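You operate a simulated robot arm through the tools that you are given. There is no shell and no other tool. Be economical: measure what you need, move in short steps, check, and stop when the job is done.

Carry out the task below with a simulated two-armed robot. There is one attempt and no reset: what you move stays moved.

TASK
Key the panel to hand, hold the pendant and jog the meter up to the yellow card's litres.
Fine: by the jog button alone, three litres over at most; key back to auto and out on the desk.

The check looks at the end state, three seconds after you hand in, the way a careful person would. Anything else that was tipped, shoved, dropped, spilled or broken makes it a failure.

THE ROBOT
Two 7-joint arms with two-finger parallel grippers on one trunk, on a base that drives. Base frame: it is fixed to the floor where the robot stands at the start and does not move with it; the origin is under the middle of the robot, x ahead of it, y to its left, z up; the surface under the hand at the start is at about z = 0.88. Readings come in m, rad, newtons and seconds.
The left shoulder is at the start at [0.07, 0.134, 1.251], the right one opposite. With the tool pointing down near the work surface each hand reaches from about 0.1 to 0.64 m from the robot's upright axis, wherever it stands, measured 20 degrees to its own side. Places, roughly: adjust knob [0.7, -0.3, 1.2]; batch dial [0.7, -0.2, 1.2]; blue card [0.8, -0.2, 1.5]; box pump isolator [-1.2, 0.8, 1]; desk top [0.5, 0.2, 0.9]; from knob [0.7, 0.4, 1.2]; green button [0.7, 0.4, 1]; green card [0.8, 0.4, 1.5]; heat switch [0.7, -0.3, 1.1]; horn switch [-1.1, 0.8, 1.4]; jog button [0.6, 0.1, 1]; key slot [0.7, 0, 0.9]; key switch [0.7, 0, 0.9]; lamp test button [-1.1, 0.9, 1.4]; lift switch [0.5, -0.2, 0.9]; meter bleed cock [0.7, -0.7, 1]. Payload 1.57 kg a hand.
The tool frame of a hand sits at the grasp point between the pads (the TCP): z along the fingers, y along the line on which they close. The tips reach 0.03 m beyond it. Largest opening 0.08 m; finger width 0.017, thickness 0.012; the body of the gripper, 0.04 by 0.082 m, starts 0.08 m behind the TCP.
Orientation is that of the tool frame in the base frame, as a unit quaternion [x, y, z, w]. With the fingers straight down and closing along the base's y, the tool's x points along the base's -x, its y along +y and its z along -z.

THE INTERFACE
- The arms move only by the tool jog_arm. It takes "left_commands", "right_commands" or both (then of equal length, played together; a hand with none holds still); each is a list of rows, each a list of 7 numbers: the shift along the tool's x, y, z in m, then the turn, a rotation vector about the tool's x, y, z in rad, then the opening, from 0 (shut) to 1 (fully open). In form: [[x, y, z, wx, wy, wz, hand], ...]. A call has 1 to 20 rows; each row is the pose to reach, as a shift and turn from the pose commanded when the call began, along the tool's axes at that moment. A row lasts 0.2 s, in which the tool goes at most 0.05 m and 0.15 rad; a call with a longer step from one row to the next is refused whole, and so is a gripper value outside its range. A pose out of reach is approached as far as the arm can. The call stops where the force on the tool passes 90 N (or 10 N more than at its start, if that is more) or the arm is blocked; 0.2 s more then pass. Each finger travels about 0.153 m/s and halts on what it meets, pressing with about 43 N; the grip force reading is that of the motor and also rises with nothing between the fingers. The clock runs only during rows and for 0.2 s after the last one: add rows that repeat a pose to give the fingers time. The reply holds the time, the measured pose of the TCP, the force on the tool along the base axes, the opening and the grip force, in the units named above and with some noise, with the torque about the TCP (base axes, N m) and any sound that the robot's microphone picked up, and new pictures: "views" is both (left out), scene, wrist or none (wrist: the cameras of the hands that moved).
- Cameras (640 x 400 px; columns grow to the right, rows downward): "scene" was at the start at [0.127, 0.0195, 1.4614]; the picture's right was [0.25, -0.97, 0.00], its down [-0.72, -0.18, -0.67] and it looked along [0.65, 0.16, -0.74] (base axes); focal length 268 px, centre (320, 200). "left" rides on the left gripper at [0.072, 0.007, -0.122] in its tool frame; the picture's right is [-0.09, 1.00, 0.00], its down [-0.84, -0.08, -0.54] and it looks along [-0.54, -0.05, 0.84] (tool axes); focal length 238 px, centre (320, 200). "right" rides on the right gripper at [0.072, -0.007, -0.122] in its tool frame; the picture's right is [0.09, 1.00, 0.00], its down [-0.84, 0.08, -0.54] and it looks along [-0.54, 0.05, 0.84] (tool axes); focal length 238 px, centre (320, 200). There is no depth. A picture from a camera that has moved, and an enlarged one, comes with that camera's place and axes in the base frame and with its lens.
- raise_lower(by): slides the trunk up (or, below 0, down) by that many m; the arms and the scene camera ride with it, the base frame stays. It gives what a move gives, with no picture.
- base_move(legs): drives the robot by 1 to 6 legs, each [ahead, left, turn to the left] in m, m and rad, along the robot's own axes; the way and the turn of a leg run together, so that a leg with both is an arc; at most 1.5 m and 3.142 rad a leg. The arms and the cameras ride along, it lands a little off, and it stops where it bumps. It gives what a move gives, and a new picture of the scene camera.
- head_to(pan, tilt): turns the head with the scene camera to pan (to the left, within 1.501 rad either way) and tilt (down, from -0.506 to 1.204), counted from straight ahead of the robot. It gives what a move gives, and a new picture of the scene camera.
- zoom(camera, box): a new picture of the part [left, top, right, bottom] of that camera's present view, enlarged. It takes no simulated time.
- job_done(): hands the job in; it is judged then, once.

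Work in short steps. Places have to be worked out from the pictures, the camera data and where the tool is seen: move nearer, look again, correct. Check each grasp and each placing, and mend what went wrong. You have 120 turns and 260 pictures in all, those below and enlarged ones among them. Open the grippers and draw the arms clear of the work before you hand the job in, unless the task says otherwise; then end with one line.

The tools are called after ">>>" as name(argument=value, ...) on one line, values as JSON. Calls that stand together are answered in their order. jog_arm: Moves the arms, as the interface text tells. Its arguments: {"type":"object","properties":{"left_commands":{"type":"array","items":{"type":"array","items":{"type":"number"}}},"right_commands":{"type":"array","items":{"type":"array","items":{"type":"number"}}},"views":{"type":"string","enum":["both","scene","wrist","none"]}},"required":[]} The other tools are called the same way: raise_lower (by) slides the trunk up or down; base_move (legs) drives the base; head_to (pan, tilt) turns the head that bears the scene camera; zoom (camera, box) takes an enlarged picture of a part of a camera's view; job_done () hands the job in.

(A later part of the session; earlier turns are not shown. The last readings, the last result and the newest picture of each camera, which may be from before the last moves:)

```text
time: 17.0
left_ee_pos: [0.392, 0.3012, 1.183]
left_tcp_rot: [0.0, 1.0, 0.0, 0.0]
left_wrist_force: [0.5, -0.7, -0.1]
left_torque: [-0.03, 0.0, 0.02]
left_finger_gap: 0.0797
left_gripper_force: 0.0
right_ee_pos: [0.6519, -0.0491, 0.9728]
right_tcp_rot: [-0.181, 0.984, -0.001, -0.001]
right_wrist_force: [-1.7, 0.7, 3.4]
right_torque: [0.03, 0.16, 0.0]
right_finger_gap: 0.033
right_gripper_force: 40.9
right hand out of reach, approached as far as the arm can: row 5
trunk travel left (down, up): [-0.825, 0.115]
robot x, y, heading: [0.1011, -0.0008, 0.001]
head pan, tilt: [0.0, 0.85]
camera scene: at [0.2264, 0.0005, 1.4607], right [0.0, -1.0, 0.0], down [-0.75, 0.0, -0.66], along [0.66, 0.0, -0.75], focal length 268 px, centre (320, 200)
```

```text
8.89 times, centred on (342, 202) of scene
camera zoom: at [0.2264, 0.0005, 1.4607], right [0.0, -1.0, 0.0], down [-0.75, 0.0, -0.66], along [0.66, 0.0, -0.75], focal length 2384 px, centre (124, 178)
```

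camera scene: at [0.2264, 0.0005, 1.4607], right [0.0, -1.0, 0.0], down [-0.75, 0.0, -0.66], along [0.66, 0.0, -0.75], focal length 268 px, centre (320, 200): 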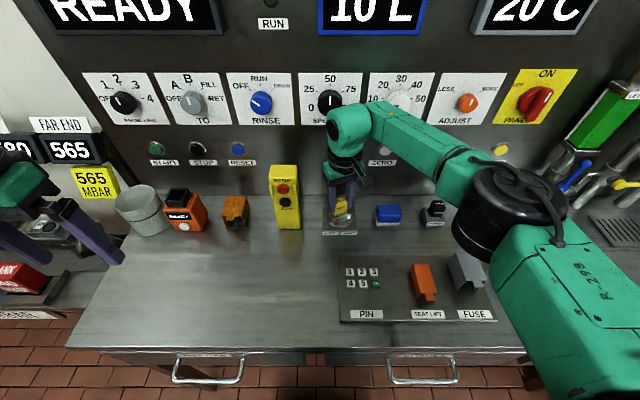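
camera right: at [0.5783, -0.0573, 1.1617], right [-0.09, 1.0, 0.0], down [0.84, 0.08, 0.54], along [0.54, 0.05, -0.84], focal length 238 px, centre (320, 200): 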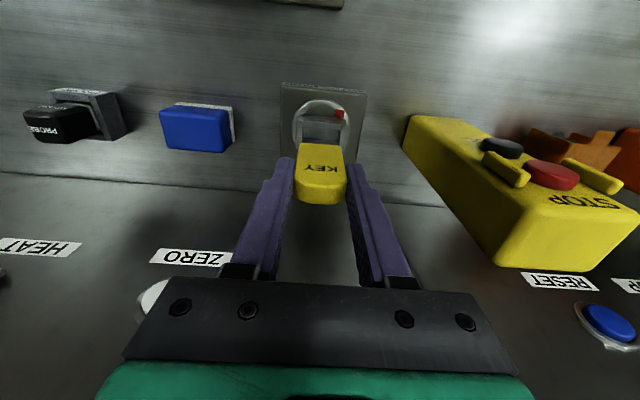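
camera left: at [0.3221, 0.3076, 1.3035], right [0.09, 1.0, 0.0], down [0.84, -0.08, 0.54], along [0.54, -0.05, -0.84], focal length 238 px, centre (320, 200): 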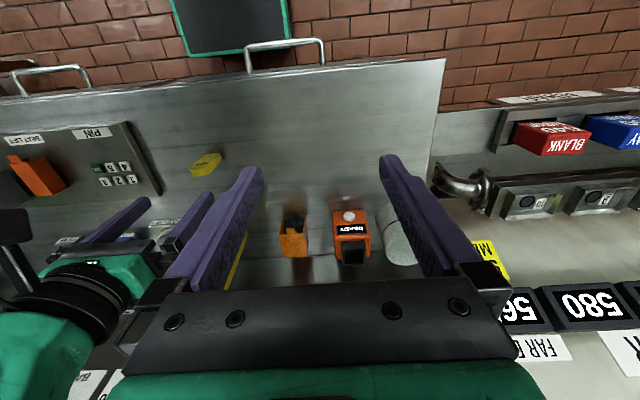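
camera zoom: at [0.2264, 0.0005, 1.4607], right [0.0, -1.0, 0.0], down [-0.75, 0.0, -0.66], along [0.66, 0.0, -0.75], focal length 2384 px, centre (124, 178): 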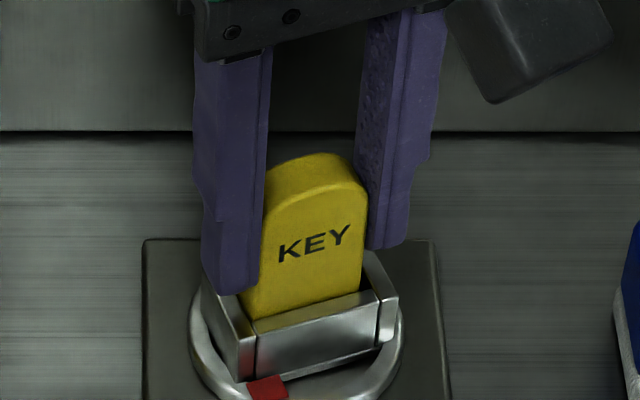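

The refusal was my frame error: rows count from the present pose. I resend with no turn at first.

>>> jog_arm(right_commands=[[0, 0, 0, 0, 0, 0, 0.6], [0, 0, 0, 0, 0, 0, 1], [0, 0, 0, 0, 0, 0, 1], [0, 0, -0.03, 0, 0, 0, 1], [0, 0, -0.07, 0, 0, 0, 1], [0, 0, -0.11, 0, 0, 0, 1], [0, 0, -0.15, 0, 0, 0, 1], [0.03, -0.02, -0.16, 0, 0, 0.12, 1], [0.06, -0.04, -0.17, 0, 0, 0.24, 1], [0.09, -0.06, -0.17, 0, 0, 0.36, 1], [0.12, -0.08, -0.17, 0, 0, 0.36, 1], [0.15, -0.1, -0.17, 0, 0, 0.36, 1], [0.18, -0.13, -0.17, 0, 0, 0.36, 1]])

>>> zoom(camera="scene", box=[312, 180, 372, 225])

```text
time: 19.8
left_ee_pos: [0.3912, 0.2996, 1.1829]
left_tcp_rot: [-0.001, 1.0, 0.0, 0.001]
left_wrist_force: [0.4, 0.6, -0.1]
left_torque: [0.05, 0.01, 0.03]
left_finger_gap: 0.0802
left_gripper_force: 0.1
right_ee_pos: [0.5304, -0.2362, 1.141]
right_tcp_rot: [-0.001, 1.0, 0.001, 0.001]
right_wrist_force: [0.2, -0.4, 0.1]
right_torque: [0.04, 0.0, 0.05]
right_finger_gap: 0.0799
right_gripper_force: 0.1
trunk travel left (down, up): [-0.825, 0.115]
robot x, y, heading: [0.101, 0.0011, -0.001]
head pan, tilt: [0.0, 0.85]
camera scene: at [0.2264, -0.0018, 1.4609], right [0.0, -1.0, 0.0], down [-0.75, 0.0, -0.66], along [0.66, 0.0, -0.75], focal length 268 px, centre (320, 200)
camera right: at [0.459, -0.2426, 1.2625], right [-0.09, 1.0, 0.0], down [0.84, 0.08, 0.54], along [0.54, 0.05, -0.84], focal length 238 px, centre (320, 200)
```

scene: 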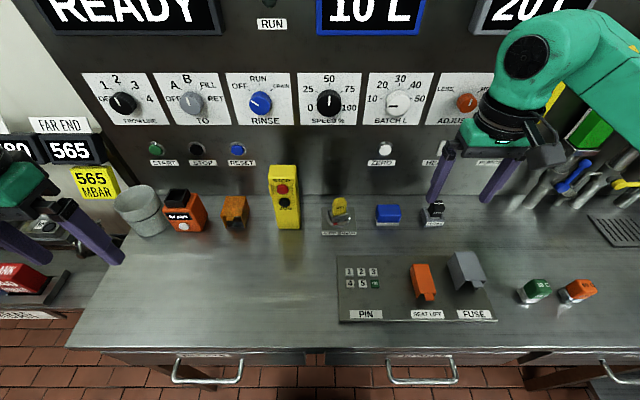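
right: 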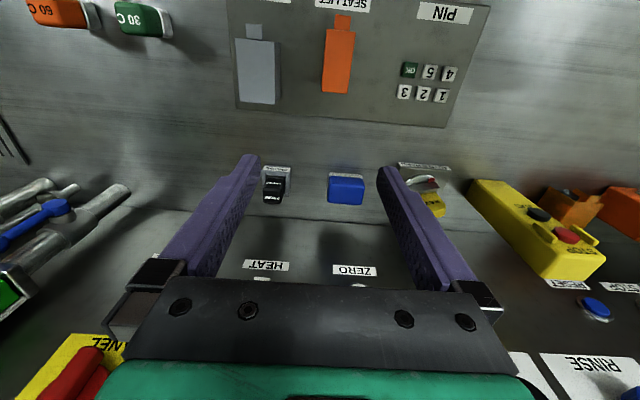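

```text
8.89 times, centred on (342, 202) of scene
camera zoom: at [0.2264, -0.0018, 1.4609], right [0.0, -1.0, 0.0], down [-0.75, 0.0, -0.66], along [0.66, 0.0, -0.75], focal length 2384 px, centre (124, 178)
```

zoom: 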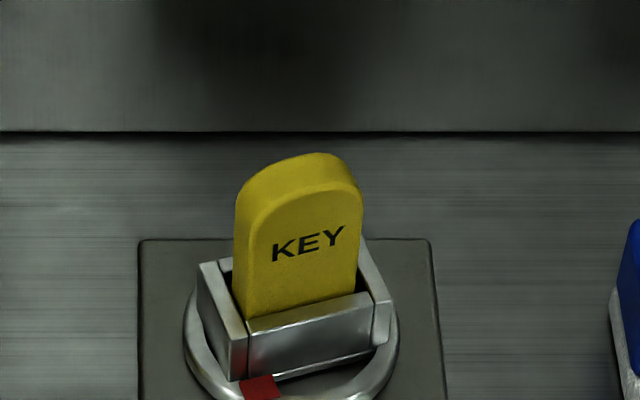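

Key stands securely in the slot at ~0.36 rad. I bring the left hand around in front of the pendant and over the key, pre-turned by 0.36, staying high; right hand retreats.

>>> jog_arm(left_commands=[[-0.0075, -0.044, 0.004, 0, 0, 0, 1], [-0.015, -0.088, 0.008, 0, 0, 0, 1], [-0.022, -0.132, 0.012, 0, 0, 0, 1], [-0.03, -0.176, 0.016, 0, 0, 0, 1], [-0.037, -0.22, 0.02, 0, 0, 0, 1], [-0.045, -0.264, 0.024, 0, 0, 0, 1], [-0.052, -0.308, 0.028, 0, 0, 0, 1], [-0.06, -0.349, 0.032, 0, 0, 0, 1], [-0.1, -0.349, 0.034, 0, 0, -0.12, 1], [-0.14, -0.349, 0.036, 0, 0, -0.24, 1], [-0.18, -0.349, 0.038, 0, 0, -0.36, 1], [-0.22, -0.349, 0.04, 0, 0, -0.36, 1], [-0.26, -0.349, 0.06, 0, 0, -0.36, 1], [-0.26, -0.349, 0.08, 0, 0, -0.36, 1], [-0.26, -0.349, 0.08, 0, 0, -0.36, 1]], right_commands=[[0.02, -0.02, 0, 0, 0, 0, 1], [0.04, -0.04, 0, 0, 0, 0, 1], [0.06, -0.06, 0, 0, 0, 0, 1], [0.08, -0.08, 0, 0, 0, 0, 1], [0.1, -0.1, 0, 0, 0, 0, 1], [0.1, -0.1, 0, 0, 0, 0, 1], [0.1, -0.1, 0, 0, 0, 0, 1], [0.1, -0.1, 0, 0, 0, 0, 1], [0.1, -0.1, 0, 0, 0, 0, 1], [0.1, -0.1, 0, 0, 0, 0, 1], [0.1, -0.1, 0, 0, 0, 0, 1], [0.1, -0.1, 0, 0, 0, 0, 1], [0.1, -0.1, 0, 0, 0, 0, 1], [0.1, -0.1, 0, 0, 0, 0, 1], [0.1, -0.1, 0, 0, 0, 0, 1]])

>>> zoom(camera="left", box=[240, 60, 400, 220])

>>> zoom(camera="scene", box=[302, 165, 382, 225])

```text
time: 23.0
left_ee_pos: [0.5537, 0.0752, 1.119]
left_tcp_rot: [-0.18, 0.984, -0.001, 0.0]
left_wrist_force: [-0.5, 0.0, 0.8]
left_torque: [0.0, 0.03, 0.02]
left_finger_gap: 0.08
left_gripper_force: 0.1
left hand out of reach, approached as far as the arm can: row 7, 8, 9, 10, 11, 12, 13, 14, 15
right_ee_pos: [0.4307, -0.336, 1.143]
right_tcp_rot: [0.0, 1.0, -0.001, 0.0]
right_wrist_force: [0.3, -0.4, -0.1]
right_torque: [-0.02, -0.01, 0.01]
right_finger_gap: 0.08
right_gripper_force: 0.1
trunk travel left (down, up): [-0.825, 0.115]
robot x, y, heading: [0.1009, -0.0, 0.002]
head pan, tilt: [0.0, 0.85]
camera scene: at [0.2274, -0.0002, 1.4608], right [0.0, -1.0, 0.0], down [-0.75, 0.0, -0.66], along [0.66, 0.0, -0.75], focal length 268 px, centre (320, 200)
camera right: at [0.3591, -0.3419, 1.2633], right [-0.09, 1.0, 0.0], down [0.84, 0.08, 0.54], along [0.54, 0.05, -0.84], focal length 238 px, centre (320, 200)
camera left: at [0.4846, 0.0561, 1.2402], right [-0.27, 0.96, 0.0], down [0.81, 0.22, 0.54], along [0.52, 0.14, -0.84], focal length 238 px, centre (320, 200)
```

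scene: 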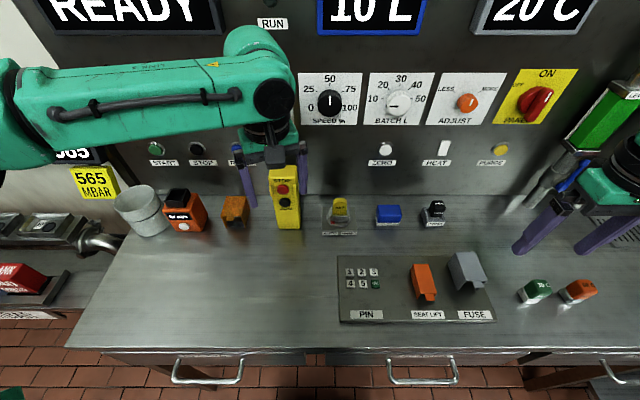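
right: 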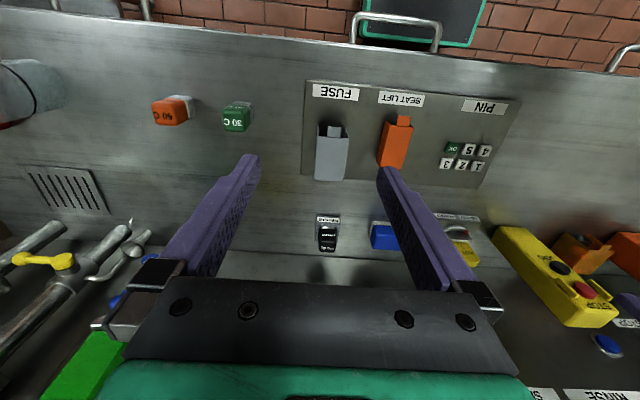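
left: 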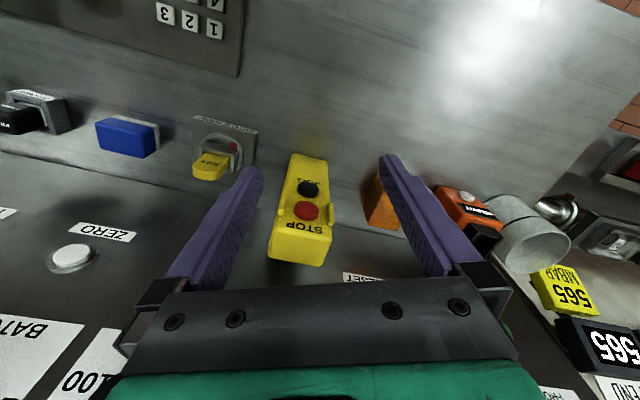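

```text
2.50 times, centred on (320, 140) of left
camera zoom: at [0.4846, 0.0561, 1.2402], right [-0.27, 0.96, 0.0], down [0.81, 0.22, 0.54], along [0.52, 0.14, -0.84], focal length 596 px, centre (320, 350)
```

zoom: 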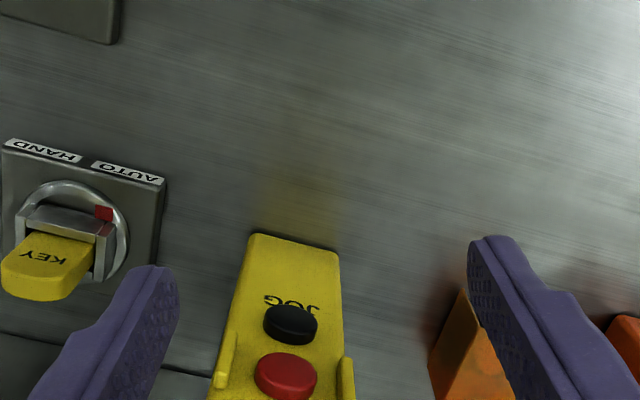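

```text
6.67 times, centred on (342, 195) of scene
camera zoom: at [0.2274, -0.0002, 1.4608], right [0.0, -1.0, 0.0], down [-0.75, 0.0, -0.66], along [0.66, 0.0, -0.75], focal length 1788 px, centre (173, 233)
```

zoom: 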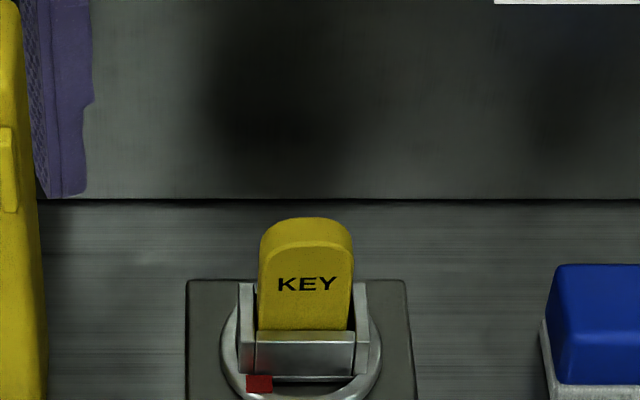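

Two things learned: the knob snapped back to AUTO when released (a detent), and the left hand cannot reach there. I retreat the left hand backward then left; the right hand will do it gripping the key's broad faces, turned 90° clockwise beforehand.

>>> jog_arm(left_commands=[[0.0375, 0.014, -0.02, 0, 0, 0.1, 1], [0.075, 0.028, -0.04, 0, 0, 0.2, 1], [0.1, 0.045, -0.06, 0, 0, 0.3, 1], [0.1, 0.09, -0.08, 0, 0, 0.36, 1], [0.094, 0.135, -0.08, 0, 0, 0.36, 1], [0.086, 0.18, -0.08, 0, 0, 0.36, 1], [0.078, 0.225, -0.08, 0, 0, 0.36, 1], [0.071, 0.267, -0.08, 0, 0, 0.36, 1]], views="scene")

```text
time: 24.8
left_ee_pos: [0.3999, 0.3018, 1.1988]
left_tcp_rot: [0.001, 1.0, 0.003, -0.002]
left_wrist_force: [-0.2, 0.3, -0.8]
left_torque: [-0.01, -0.02, 0.01]
left_finger_gap: 0.0801
left_gripper_force: 0.0
left hand out of reach, approached as far as the arm can: row 8
right_ee_pos: [0.4321, -0.3342, 1.1413]
right_tcp_rot: [0.0, 1.0, -0.001, 0.0]
right_wrist_force: [-0.4, -0.6, -0.5]
right_torque: [0.03, 0.01, -0.01]
right_finger_gap: 0.08
right_gripper_force: 0.0
trunk travel left (down, up): [-0.825, 0.115]
robot x, y, heading: [0.1024, 0.001, 0.0]
head pan, tilt: [0.0, 0.85]
camera scene: at [0.2292, 0.0025, 1.4607], right [0.0, -1.0, 0.0], down [-0.75, 0.0, -0.66], along [0.66, 0.0, -0.75], focal length 268 px, centre (320, 200)
```

scene: 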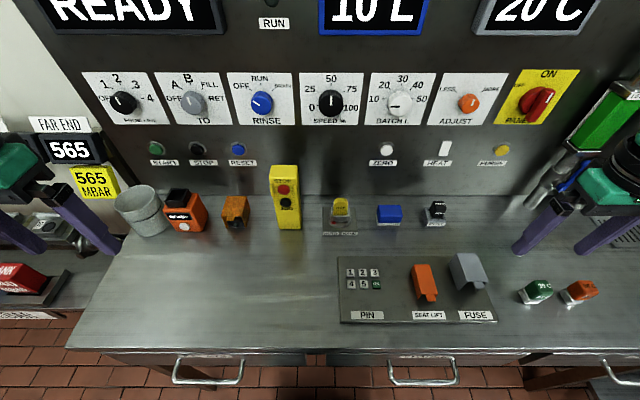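

Now the right hand goes above the key while turning 90° clockwise, hovering high.

>>> jog_arm(right_commands=[[-0.02, 0.026, 0.002, 0, 0, 0.143, 1], [-0.04, 0.052, 0.004, 0, 0, 0.286, 1], [-0.06, 0.078, 0.006, 0, 0, 0.429, 1], [-0.08, 0.104, 0.008, 0, 0, 0.572, 1], [-0.1, 0.13, 0.01, 0, 0, 0.715, 1], [-0.12, 0.156, 0.012, 0, 0, 0.858, 1], [-0.14, 0.182, 0.014, 0, 0, 1.0, 1], [-0.16, 0.208, 0.016, 0, 0, 1.143, 1], [-0.18, 0.234, 0.018, 0, 0, 1.286, 1], [-0.2, 0.26, 0.02, 0, 0, 1.429, 1], [-0.22, 0.285, 0.02, 0, 0, 1.571, 1], [-0.22, 0.285, 0.02, 0, 0, 1.571, 1]])

>>> zoom(camera="scene", box=[302, 165, 382, 225])

```text
time: 27.4
left_ee_pos: [0.3983, 0.2975, 1.1995]
left_tcp_rot: [-0.001, 1.0, 0.003, 0.001]
left_wrist_force: [0.6, -1.2, 0.3]
left_torque: [0.02, 0.04, 0.02]
left_finger_gap: 0.08
left_gripper_force: 0.0
right_ee_pos: [0.6517, -0.0511, 1.1227]
right_tcp_rot: [0.708, 0.707, 0.0, 0.0]
right_wrist_force: [0.0, -0.1, 0.3]
right_torque: [0.0, 0.01, 0.0]
right_finger_gap: 0.0799
right_gripper_force: 0.1
trunk travel left (down, up): [-0.825, 0.115]
robot x, y, heading: [0.0987, -0.0027, 0.005]
head pan, tilt: [0.0, 0.85]
camera scene: at [0.2277, -0.0004, 1.4607], right [0.0, -1.0, 0.0], down [-0.75, 0.0, -0.66], along [0.66, 0.0, -0.75], focal length 268 px, centre (320, 200)
camera right: at [0.646, 0.0219, 1.2439], right [1.0, 0.09, 0.0], down [0.08, -0.84, 0.54], along [0.05, -0.54, -0.84], focal length 238 px, centre (320, 200)
```

scene: 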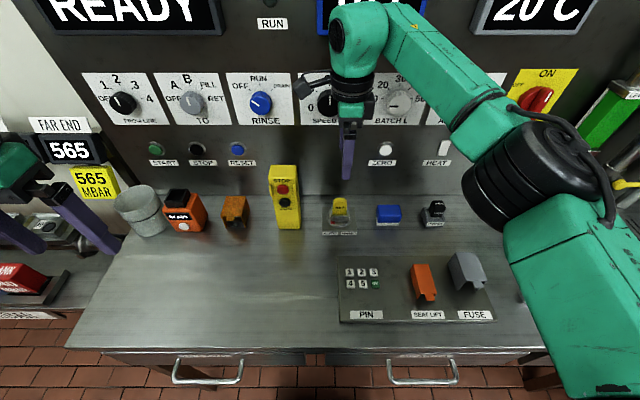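
right: 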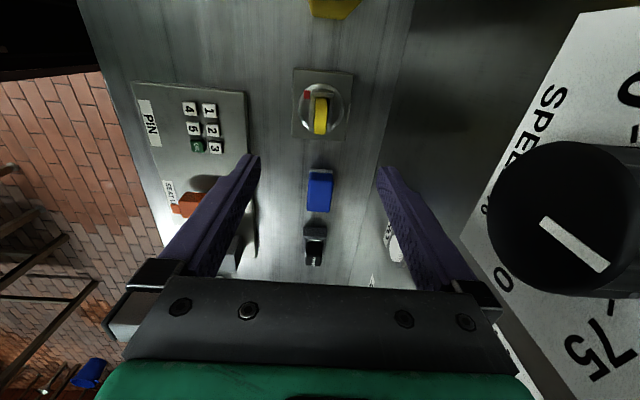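

```text
6.67 times, centred on (342, 195) of scene
camera zoom: at [0.2277, -0.0004, 1.4607], right [0.0, -1.0, 0.0], down [-0.75, 0.0, -0.66], along [0.66, 0.0, -0.75], focal length 1788 px, centre (173, 233)
```

zoom: 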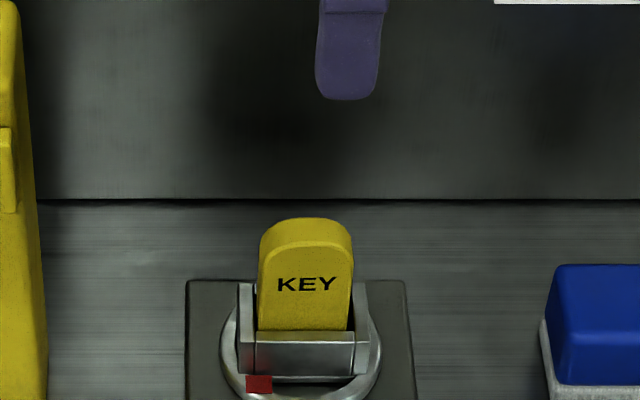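

Reach is fine and the key lies centred between the fingers. I lower to TCP z≈0.985 (camera stays above/right of the pendant) and close on the broad faces.

>>> jog_arm(right_commands=[[0, 0, 0.035, 0, 0, 0, 1], [0, 0, 0.07, 0, 0, 0, 1], [0, 0, 0.105, 0, 0, 0, 1], [0, 0, 0.12, 0, 0, 0, 1], [0, 0, 0.137, 0, 0, 0, 1], [0, 0, 0.137, 0, 0, 0, 0.5], [0, 0, 0.137, 0, 0, 0, 0.1], [0, 0, 0.137, 0, 0, 0, 0.05], [0, 0, 0.137, 0, 0, 0, 0.05]])

>>> zoom(camera="scene", box=[262, 150, 382, 240])

```text
time: 29.4
left_ee_pos: [0.4008, 0.2974, 1.1996]
left_tcp_rot: [-0.001, 1.0, 0.001, 0.0]
left_wrist_force: [-0.8, 0.3, -0.1]
left_torque: [-0.02, 0.0, -0.02]
left_finger_gap: 0.08
left_gripper_force: 0.1
right_ee_pos: [0.6526, -0.0478, 0.9838]
right_tcp_rot: [0.708, 0.707, 0.0, 0.0]
right_wrist_force: [3.0, 0.0, -0.5]
right_torque: [0.01, -0.19, -0.03]
right_finger_gap: 0.0127
right_gripper_force: 29.8
trunk travel left (down, up): [-0.825, 0.115]
robot x, y, heading: [0.0951, 0.0033, 0.002]
head pan, tilt: [0.0, 0.85]
camera scene: at [0.2292, 0.0003, 1.4606], right [0.0, -1.0, 0.0], down [-0.75, 0.0, -0.66], along [0.66, 0.0, -0.75], focal length 268 px, centre (320, 200)
camera right: at [0.6456, 0.0236, 1.1056], right [1.0, 0.09, 0.0], down [0.08, -0.84, 0.54], along [0.05, -0.54, -0.84], focal length 238 px, centre (320, 200)
```

scene: 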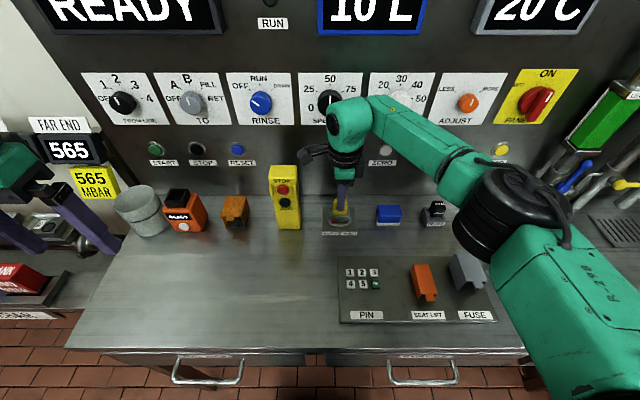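
right: 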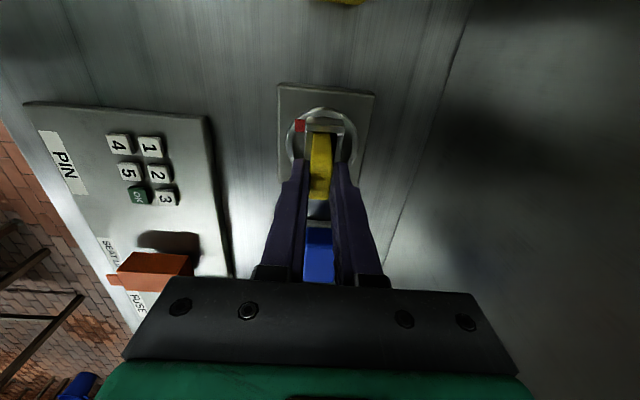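

```text
4.44 times, centred on (322, 195) of scene
camera zoom: at [0.2292, 0.0003, 1.4606], right [0.0, -1.0, 0.0], down [-0.75, 0.0, -0.66], along [0.66, 0.0, -0.75], focal length 1192 px, centre (311, 222)
```

zoom: 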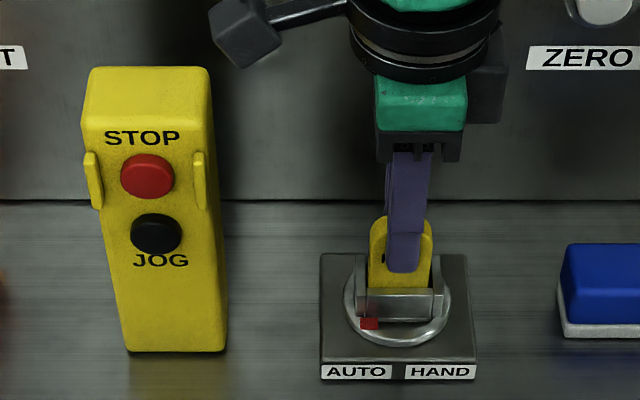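

Gripped on the faces (0.0127 gap), clear of the pendant. Now I turn 90° toward HAND in small steps.

>>> jog_arm(right_commands=[[0, 0, 0, 0, 0, -0.1, 0], [0, 0, 0, 0, 0, -0.22, 0], [0, 0, 0, 0, 0, -0.34, 0], [0, 0, 0, 0, 0, -0.46, 0], [0, 0, 0, 0, 0, -0.58, 0], [0, 0, 0, 0, 0, -0.7, 0], [0, 0, 0, 0, 0, -0.82, 0], [0, 0, 0, 0, 0, -0.94, 0], [0, 0, 0, 0, 0, -1.06, 0], [0, 0, 0, 0, 0, -1.18, 0], [0, 0, 0, 0, 0, -1.3, 0], [0, 0, 0, 0, 0, -1.4, 0]])

>>> zoom(camera="scene", box=[262, 150, 382, 240])

```text
time: 32.0
left_ee_pos: [0.4007, 0.2996, 1.2002]
left_tcp_rot: [-0.002, 1.0, 0.002, 0.0]
left_wrist_force: [-0.2, -0.5, 0.1]
left_torque: [0.02, 0.0, 0.03]
left_finger_gap: 0.08
left_gripper_force: 0.0
right_ee_pos: [0.6516, -0.0483, 0.9841]
right_tcp_rot: [0.083, 0.997, 0.0, -0.001]
right_wrist_force: [3.7, 1.2, -1.7]
right_torque: [0.61, -0.3, -0.76]
right_finger_gap: 0.0162
right_gripper_force: 31.6
trunk travel left (down, up): [-0.825, 0.115]
robot x, y, heading: [0.0996, 0.004, 0.004]
head pan, tilt: [0.0, 0.85]
camera scene: at [0.229, 0.001, 1.4606], right [0.0, -1.0, 0.0], down [-0.75, 0.0, -0.66], along [0.66, 0.0, -0.75], focal length 268 px, centre (320, 200)
camera right: at [0.58, -0.0425, 1.1065], right [0.08, 1.0, 0.0], down [0.84, -0.06, 0.54], along [0.54, -0.04, -0.84], focal length 238 px, centre (320, 200)
```

scene: 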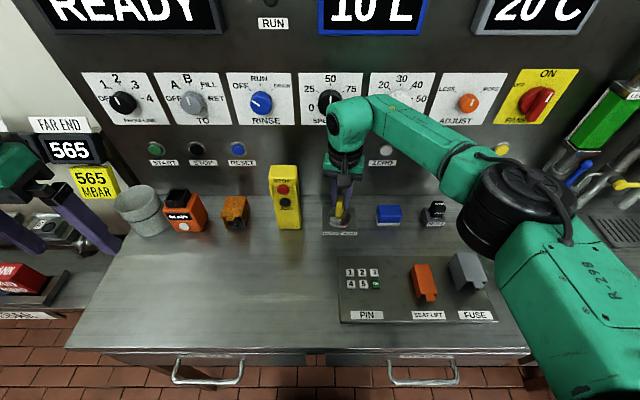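
right: 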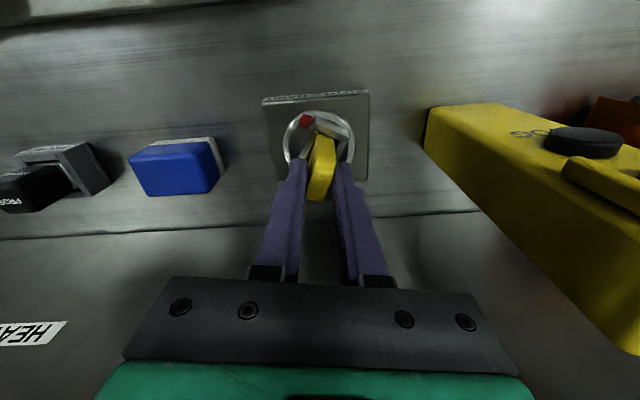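

```text
4.44 times, centred on (322, 195) of scene
camera zoom: at [0.229, 0.001, 1.4606], right [0.0, -1.0, 0.0], down [-0.75, 0.0, -0.66], along [0.66, 0.0, -0.75], focal length 1192 px, centre (311, 222)
```

zoom: 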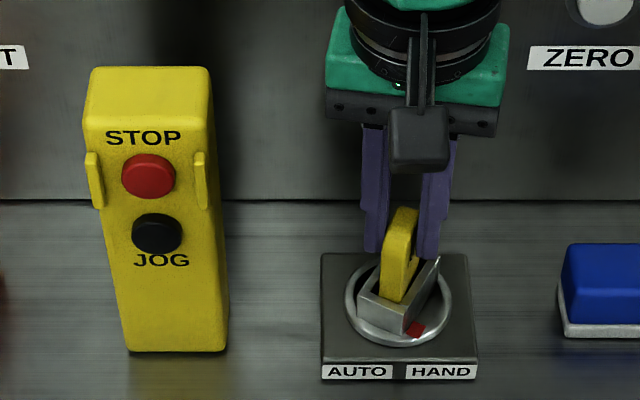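

The knob has turned well past half toward HAND, with some slip in the grip. I turn a bit more, then look.

>>> jog_arm(right_commands=[[0, 0, 0, 0, 0, -0.1, 0], [0, 0, 0, 0, 0, -0.2, 0], [0, 0, 0, 0, 0, -0.3, 0], [0, 0, 0, 0, 0, -0.3, 0]], views="none")

>>> zoom(camera="scene", box=[312, 180, 372, 225])

```text
time: 33.0
left_ee_pos: [0.3992, 0.299, 1.1994]
left_tcp_rot: [-0.001, 1.0, 0.002, 0.001]
left_wrist_force: [0.2, -0.4, -0.1]
left_torque: [-0.02, -0.02, -0.01]
left_finger_gap: 0.0799
left_gripper_force: 0.1
right_ee_pos: [0.6515, -0.048, 0.9865]
right_tcp_rot: [-0.064, 0.998, 0.0, 0.0]
right_wrist_force: [1.9, 0.6, 2.1]
right_torque: [-0.62, 0.05, -1.31]
right_finger_gap: 0.0233
right_gripper_force: 35.3
trunk travel left (down, up): [-0.825, 0.115]
robot x, y, heading: [0.0967, 0.0006, 0.005]
head pan, tilt: [0.0, 0.85]
```

```text
8.89 times, centred on (342, 202) of scene
camera zoom: at [0.2288, 0.0008, 1.4606], right [0.0, -1.0, 0.0], down [-0.75, 0.0, -0.66], along [0.66, 0.0, -0.75], focal length 2384 px, centre (124, 178)
```

zoom: 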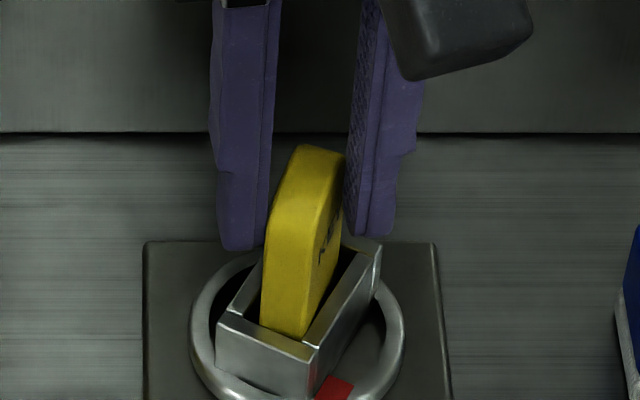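

The knob is at its stop (torque −1.3, fingers slipping), so this is HAND. I back the wrist off, open, and lift straight up.

>>> jog_arm(right_commands=[[0, 0, 0, 0, 0, 0.1, 0.2], [0, 0, 0, 0, 0, 0.15, 0.6], [0, 0, 0, 0, 0, 0.15, 1], [0, 0, 0, 0, 0, 0.15, 1], [0, 0, -0.04, 0, 0, 0.15, 1], [0, 0, -0.08, 0, 0, 0.15, 1], [0, 0, -0.12, 0, 0, 0.13, 1], [0, 0, -0.16, 0, 0, 0.13, 1], [0.04, -0.02, -0.17, 0, 0, 0.13, 1], [0.08, -0.05, -0.17, 0, 0, 0.13, 1], [0.12, -0.08, -0.17, 0, 0, 0.13, 1], [0.15, -0.11, -0.17, 0, 0, 0.13, 1], [0.18, -0.14, -0.17, 0, 0, 0.13, 1]], views="scene")

>>> zoom(camera="scene", box=[262, 150, 382, 240])

```text
time: 35.8
left_ee_pos: [0.3967, 0.2963, 1.2011]
left_tcp_rot: [-0.001, 1.0, 0.003, 0.001]
left_wrist_force: [-0.3, -0.2, 0.9]
left_torque: [-0.01, -0.02, -0.01]
left_finger_gap: 0.0801
left_gripper_force: 0.1
right_ee_pos: [0.489, -0.2111, 1.1556]
right_tcp_rot: [0.001, 1.0, 0.001, 0.001]
right_wrist_force: [-0.8, -0.7, -0.2]
right_torque: [0.04, -0.02, 0.02]
right_finger_gap: 0.0801
right_gripper_force: 0.0
trunk travel left (down, up): [-0.825, 0.115]
robot x, y, heading: [0.1002, 0.0021, 0.001]
head pan, tilt: [0.0, 0.85]
camera scene: at [0.2262, -0.0022, 1.4609], right [0.0, -1.0, 0.0], down [-0.75, 0.0, -0.66], along [0.66, 0.0, -0.75], focal length 268 px, centre (320, 200)
```

scene: 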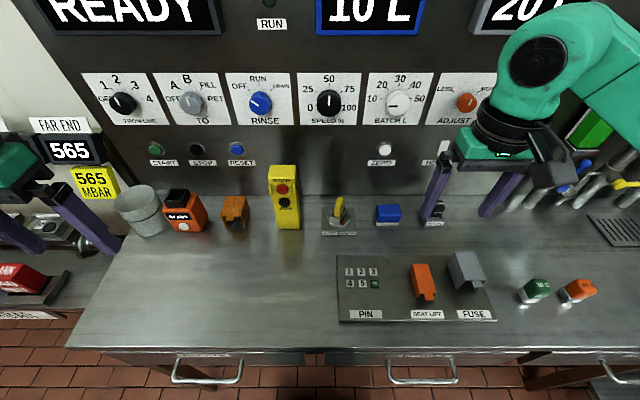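

```text
4.44 times, centred on (322, 195) of scene
camera zoom: at [0.2262, -0.0022, 1.4609], right [0.0, -1.0, 0.0], down [-0.75, 0.0, -0.66], along [0.66, 0.0, -0.75], focal length 1192 px, centre (311, 222)
```

zoom: 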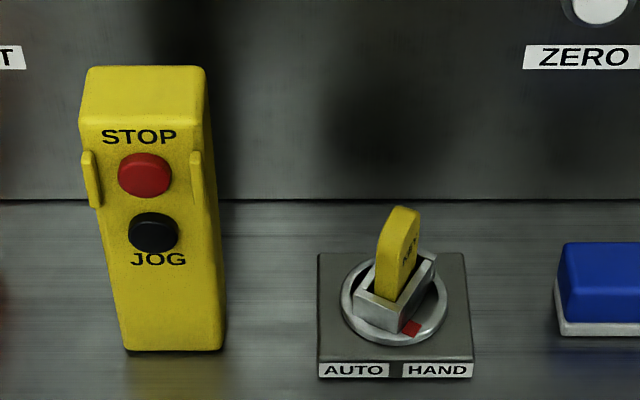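

The key holds at HAND. Pendant estimate: x 0.633–0.668, y 0.048–0.106, top z≈1.073; JOG at about (0.628, 0.079, 0.997). I bring the left hand in front of and above the pendant to look closely.

>>> jog_arm(left_commands=[[-0.02, -0.031, 0.008, 0, 0, 0, 1], [-0.04, -0.062, 0.016, 0, 0, 0, 1], [-0.06, -0.093, 0.024, 0, 0, 0, 1], [-0.08, -0.124, 0.032, 0, 0, 0, 1], [-0.1, -0.155, 0.04, 0, 0, 0, 1], [-0.12, -0.187, 0.045, 0, 0, 0, 1], [-0.14, -0.219, 0.05, 0, 0, 0, 1], [-0.153, -0.219, 0.06, 0, 0, 0, 1], [-0.153, -0.219, 0.06, 0, 0, 0, 1]])

>>> zoom(camera="left", box=[230, 100, 410, 280])

>>> zoom(camera="scene", box=[252, 130, 332, 240])

```text
time: 37.8
left_ee_pos: [0.5499, 0.0817, 1.1382]
left_tcp_rot: [0.0, 1.0, 0.001, 0.0]
left_wrist_force: [0.8, 0.2, -0.5]
left_torque: [-0.01, -0.01, -0.03]
left_finger_gap: 0.0801
left_gripper_force: 0.1
right_ee_pos: [0.4898, -0.2091, 1.1557]
right_tcp_rot: [0.0, 1.0, 0.0, 0.001]
right_wrist_force: [-0.4, 0.0, 0.0]
right_torque: [0.02, 0.0, -0.02]
right_finger_gap: 0.0802
right_gripper_force: 0.1
trunk travel left (down, up): [-0.825, 0.115]
robot x, y, heading: [0.1027, -0.0041, 0.005]
head pan, tilt: [0.0, 0.85]
camera scene: at [0.2269, 0.0001, 1.4608], right [0.0, -1.0, 0.0], down [-0.75, 0.0, -0.66], along [0.66, 0.0, -0.75], focal length 268 px, centre (320, 200)
camera left: at [0.4774, 0.088, 1.2594], right [0.09, 1.0, 0.0], down [0.84, -0.08, 0.54], along [0.54, -0.05, -0.84], focal length 238 px, centre (320, 200)
```

scene: 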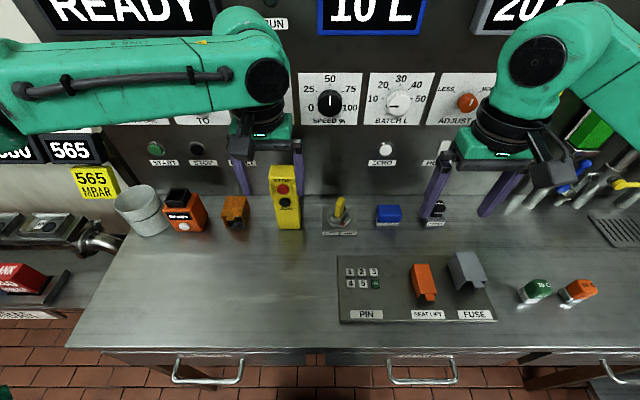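
left: 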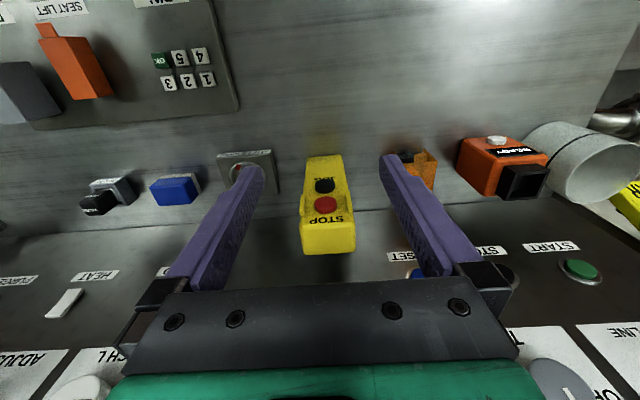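

```text
2.22 times, centred on (320, 190) of left
camera zoom: at [0.4774, 0.088, 1.2594], right [0.09, 1.0, 0.0], down [0.84, -0.08, 0.54], along [0.54, -0.05, -0.84], focal length 530 px, centre (320, 222)
```

zoom: 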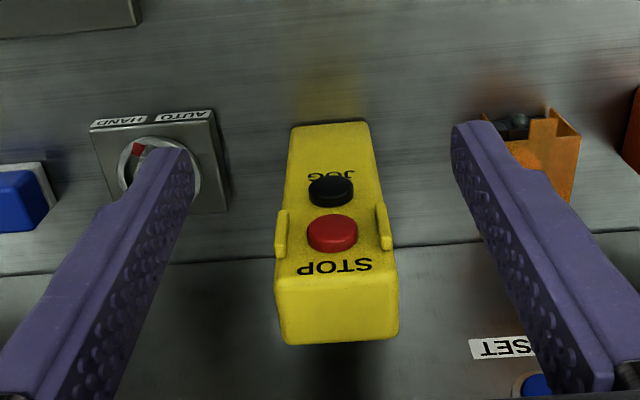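

```text
3.64 times, centred on (292, 185) of scene
camera zoom: at [0.2269, 0.0001, 1.4608], right [0.0, -1.0, 0.0], down [-0.75, 0.0, -0.66], along [0.66, 0.0, -0.75], focal length 975 px, centre (422, 254)
```

zoom: 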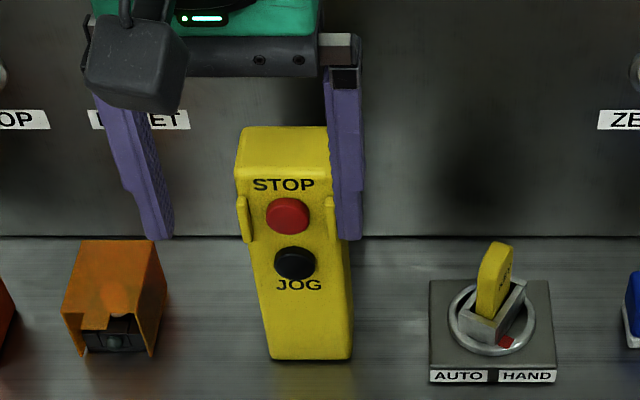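

The two small bars beside STOP stand out at the pendant's sides like grip levers (x≈0.625, z≈1.04, y≈0.055/0.106). I move the left hand over the pendant (TCP x≈0.632) and lower so the pads will cover them, then check before closing.

>>> jog_arm(left_commands=[[-0.03, -0.001, 0, 0, 0, 0, 1], [-0.06, -0.001, 0, 0, 0, 0, 1], [-0.082, -0.001, 0, 0, 0, 0, 1], [-0.082, -0.001, 0.02, 0, 0, 0, 1], [-0.082, -0.001, 0.03, 0, 0, 0, 1], [-0.082, -0.001, 0.03, 0, 0, 0, 1]])

>>> zoom(camera="left", box=[220, 60, 420, 220])

>>> zoom(camera="scene", box=[242, 120, 332, 240])

```text
time: 39.2
left_ee_pos: [0.5963, 0.1127, 1.115]
left_tcp_rot: [-0.001, 1.0, 0.0, 0.001]
left_wrist_force: [-0.5, -0.3, -0.3]
left_torque: [0.02, -0.01, -0.01]
left_finger_gap: 0.0804
left_gripper_force: 0.1
left hand out of reach, approached as far as the arm can: row 1, 2, 3, 4, 5, 6
right_ee_pos: [0.4918, -0.2084, 1.1556]
right_tcp_rot: [0.0, 1.0, 0.0, 0.001]
right_wrist_force: [0.0, 0.2, -0.7]
right_torque: [0.05, 0.02, -0.02]
right_finger_gap: 0.0799
right_gripper_force: 0.1
trunk travel left (down, up): [-0.825, 0.115]
robot x, y, heading: [0.0989, 0.0005, 0.003]
head pan, tilt: [0.0, 0.85]
camera scene: at [0.2278, 0.0001, 1.4607], right [0.0, -1.0, 0.0], down [-0.75, 0.0, -0.66], along [0.66, 0.0, -0.75], focal length 268 px, centre (320, 200)
camera left: at [0.5231, 0.1186, 1.2369], right [0.09, 1.0, 0.0], down [0.84, -0.08, 0.54], along [0.54, -0.05, -0.84], focal length 238 px, centre (320, 200)
```

scene: 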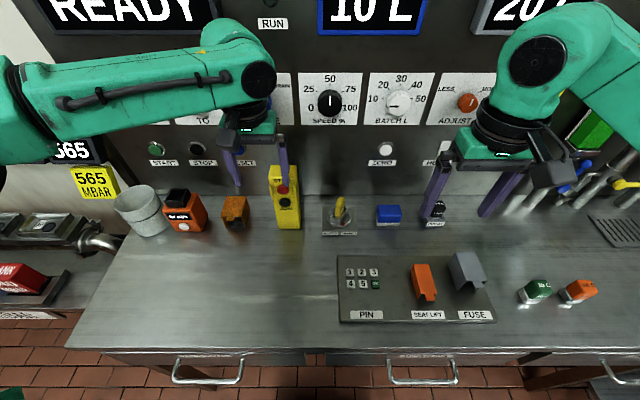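
left: 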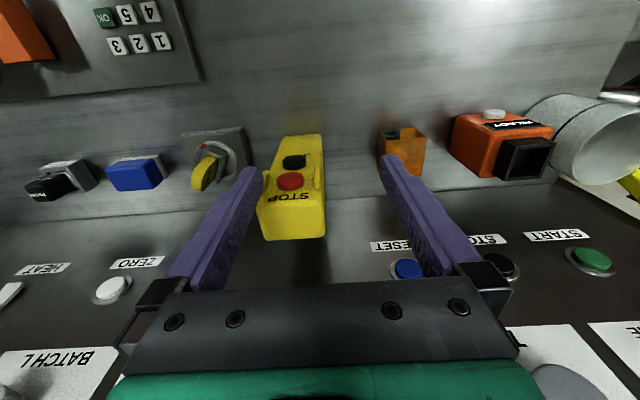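

```text
2.50 times, centred on (320, 140) of left
camera zoom: at [0.5231, 0.1186, 1.2369], right [0.09, 1.0, 0.0], down [0.84, -0.08, 0.54], along [0.54, -0.05, -0.84], focal length 596 px, centre (320, 350)
```

zoom: 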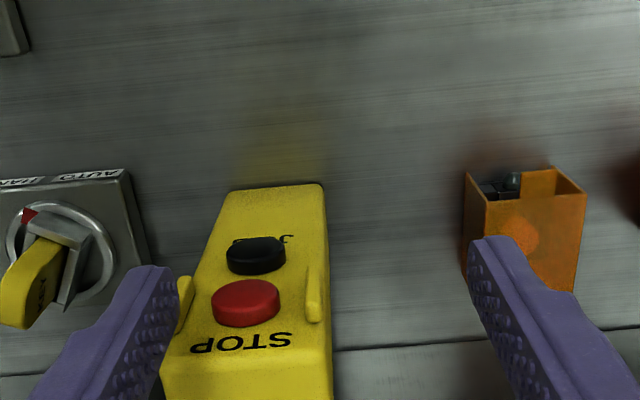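

```text
3.33 times, centred on (287, 180) of scene
camera zoom: at [0.2278, 0.0001, 1.4607], right [0.0, -1.0, 0.0], down [-0.75, 0.0, -0.66], along [0.66, 0.0, -0.75], focal length 894 px, centre (430, 267)
```

zoom: 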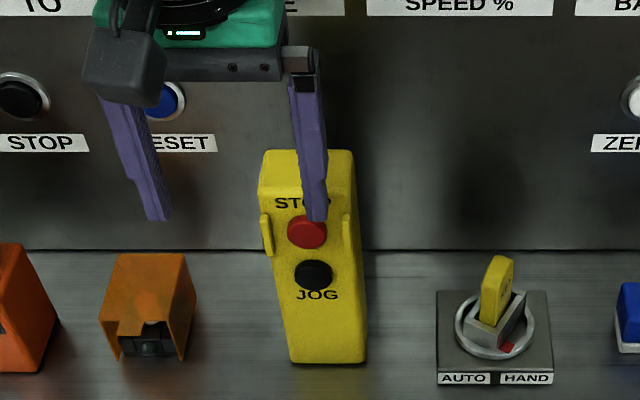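

The left arm is clipped short of the pendant, likely because the hand is high relative to the shoulder. Nothing is touched; I raise the trunk 0.1 m to gain reach.

>>> raise_lower(by=0.1)

>>> jog_arm(left_commands=[[0.02, -0.015, 0.03, 0, 0, 0, 1], [0.02, -0.031, 0.06, 0, 0, 0, 1], [0.02, -0.031, 0.07, 0, 0, 0, 1], [0, -0.031, 0.08, 0, 0, 0, 1]], views="scene")

```text
time: 40.5
left_ee_pos: [0.5946, 0.1116, 1.2165]
left_tcp_rot: [-0.001, 1.0, 0.0, 0.002]
left_wrist_force: [0.4, -0.3, -0.1]
left_torque: [-0.02, 0.02, 0.0]
left_finger_gap: 0.08
left_gripper_force: 0.1
right_ee_pos: [0.4905, -0.2099, 1.2549]
right_tcp_rot: [0.0, 1.0, 0.0, 0.0]
right_wrist_force: [0.8, -0.8, -0.7]
right_torque: [0.01, 0.01, -0.01]
right_finger_gap: 0.08
right_gripper_force: 0.1
trunk travel left (down, up): [-0.925, 0.015]
robot x, y, heading: [0.0988, 0.0003, -0.004]
head pan, tilt: [0.0, 0.85]
```

```text
time: 41.5
left_ee_pos: [0.5742, 0.1036, 1.1435]
left_tcp_rot: [0.001, 1.0, -0.002, 0.001]
left_wrist_force: [-0.1, 0.4, -0.3]
left_torque: [0.0, 0.0, -0.01]
left_finger_gap: 0.0799
left_gripper_force: 0.1
left hand out of reach, approached as far as the arm can: row 2, 3, 4
right_ee_pos: [0.4904, -0.2085, 1.2556]
right_tcp_rot: [0.0, 1.0, 0.0, -0.001]
right_wrist_force: [-0.7, 0.4, -0.3]
right_torque: [0.0, 0.01, -0.01]
right_finger_gap: 0.0801
right_gripper_force: 0.1
trunk travel left (down, up): [-0.925, 0.015]
robot x, y, heading: [0.0977, -0.002, 0.002]
head pan, tilt: [0.0, 0.85]
camera scene: at [0.2285, 0.0005, 1.5607], right [0.0, -1.0, 0.0], down [-0.75, 0.0, -0.66], along [0.66, 0.0, -0.75], focal length 268 px, centre (320, 200)
```

scene: 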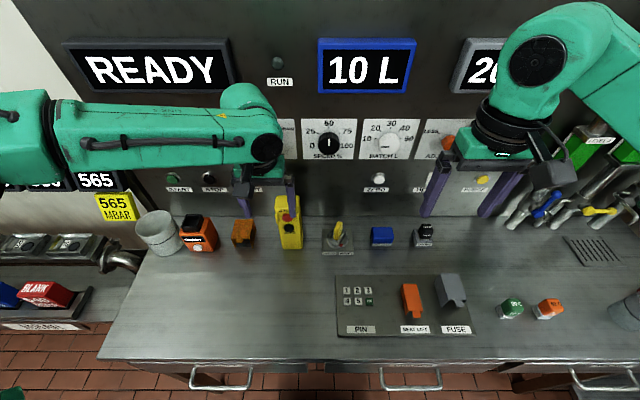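

Still limited, so I'll drive the base right 0.12 m to bring the pendant into the left arm's natural sector. First I retract the left hand.

>>> jog_arm(left_commands=[[0.04, 0.01, -0.02, 0, 0, 0, 1], [0.08, 0.03, -0.03, 0, 0, 0, 1], [0.11, 0.05, -0.04, 0, 0, 0, 1], [0.11, 0.07, -0.04, 0, 0, 0, 1]], views="none")

>>> base_move(legs=[[0, -0.12, 0]])

>>> raise_lower(by=-0.1)

```text
time: 42.5
left_ee_pos: [0.466, 0.1731, 1.1833]
left_tcp_rot: [0.0, 1.0, 0.0, 0.0]
left_wrist_force: [-0.4, -0.8, -0.5]
left_torque: [-0.01, 0.01, 0.03]
left_finger_gap: 0.0797
left_gripper_force: 0.0
right_ee_pos: [0.4901, -0.2093, 1.2539]
right_tcp_rot: [0.0, 1.0, -0.001, -0.001]
right_wrist_force: [0.6, 0.3, 0.7]
right_torque: [0.0, 0.02, 0.0]
right_finger_gap: 0.0799
right_gripper_force: 0.1
trunk travel left (down, up): [-0.925, 0.015]
robot x, y, heading: [0.098, -0.0026, 0.007]
head pan, tilt: [0.0, 0.85]
```

```text
time: 43.8
left_ee_pos: [0.4653, 0.0592, 1.1825]
left_tcp_rot: [-0.003, 1.0, -0.003, 0.001]
left_wrist_force: [-0.8, -0.4, 0.1]
left_torque: [-0.03, 0.0, 0.03]
left_finger_gap: 0.0803
left_gripper_force: 0.0
right_ee_pos: [0.4901, -0.3219, 1.2559]
right_tcp_rot: [-0.001, 1.0, -0.002, 0.002]
right_wrist_force: [-0.4, -0.3, 0.8]
right_torque: [-0.04, 0.02, 0.01]
right_finger_gap: 0.0801
right_gripper_force: 0.0
trunk travel left (down, up): [-0.925, 0.015]
robot x, y, heading: [0.0953, -0.119, 0.004]
head pan, tilt: [0.0, 0.85]
camera scene: at [0.2281, -0.1118, 1.5607], right [0.0, -1.0, 0.0], down [-0.75, -0.01, -0.66], along [0.66, 0.0, -0.75], focal length 268 px, centre (320, 200)
```

scene: 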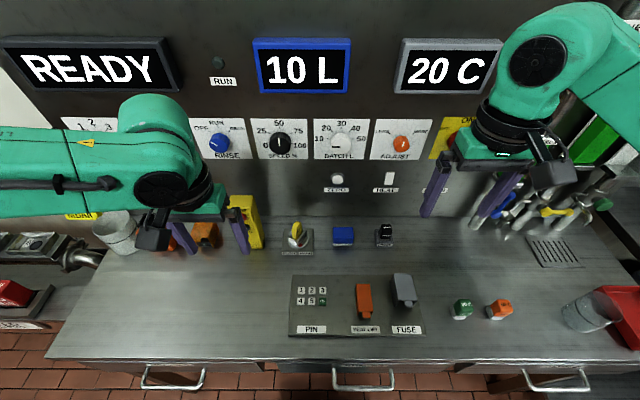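

```text
time: 45.1
left_ee_pos: [0.4644, 0.0546, 1.0819]
left_tcp_rot: [-0.002, 1.0, -0.001, 0.001]
left_wrist_force: [0.2, -0.5, 0.1]
left_torque: [0.0, 0.0, -0.03]
left_finger_gap: 0.0802
left_gripper_force: 0.1
right_ee_pos: [0.4911, -0.3256, 1.1548]
right_tcp_rot: [0.0, 1.0, 0.001, 0.002]
right_wrist_force: [-0.5, 0.4, -0.4]
right_torque: [0.02, -0.03, 0.0]
right_finger_gap: 0.0801
right_gripper_force: 0.0
trunk travel left (down, up): [-0.825, 0.115]
robot x, y, heading: [0.1017, -0.1221, 0.004]
head pan, tilt: [0.0, 0.85]
```

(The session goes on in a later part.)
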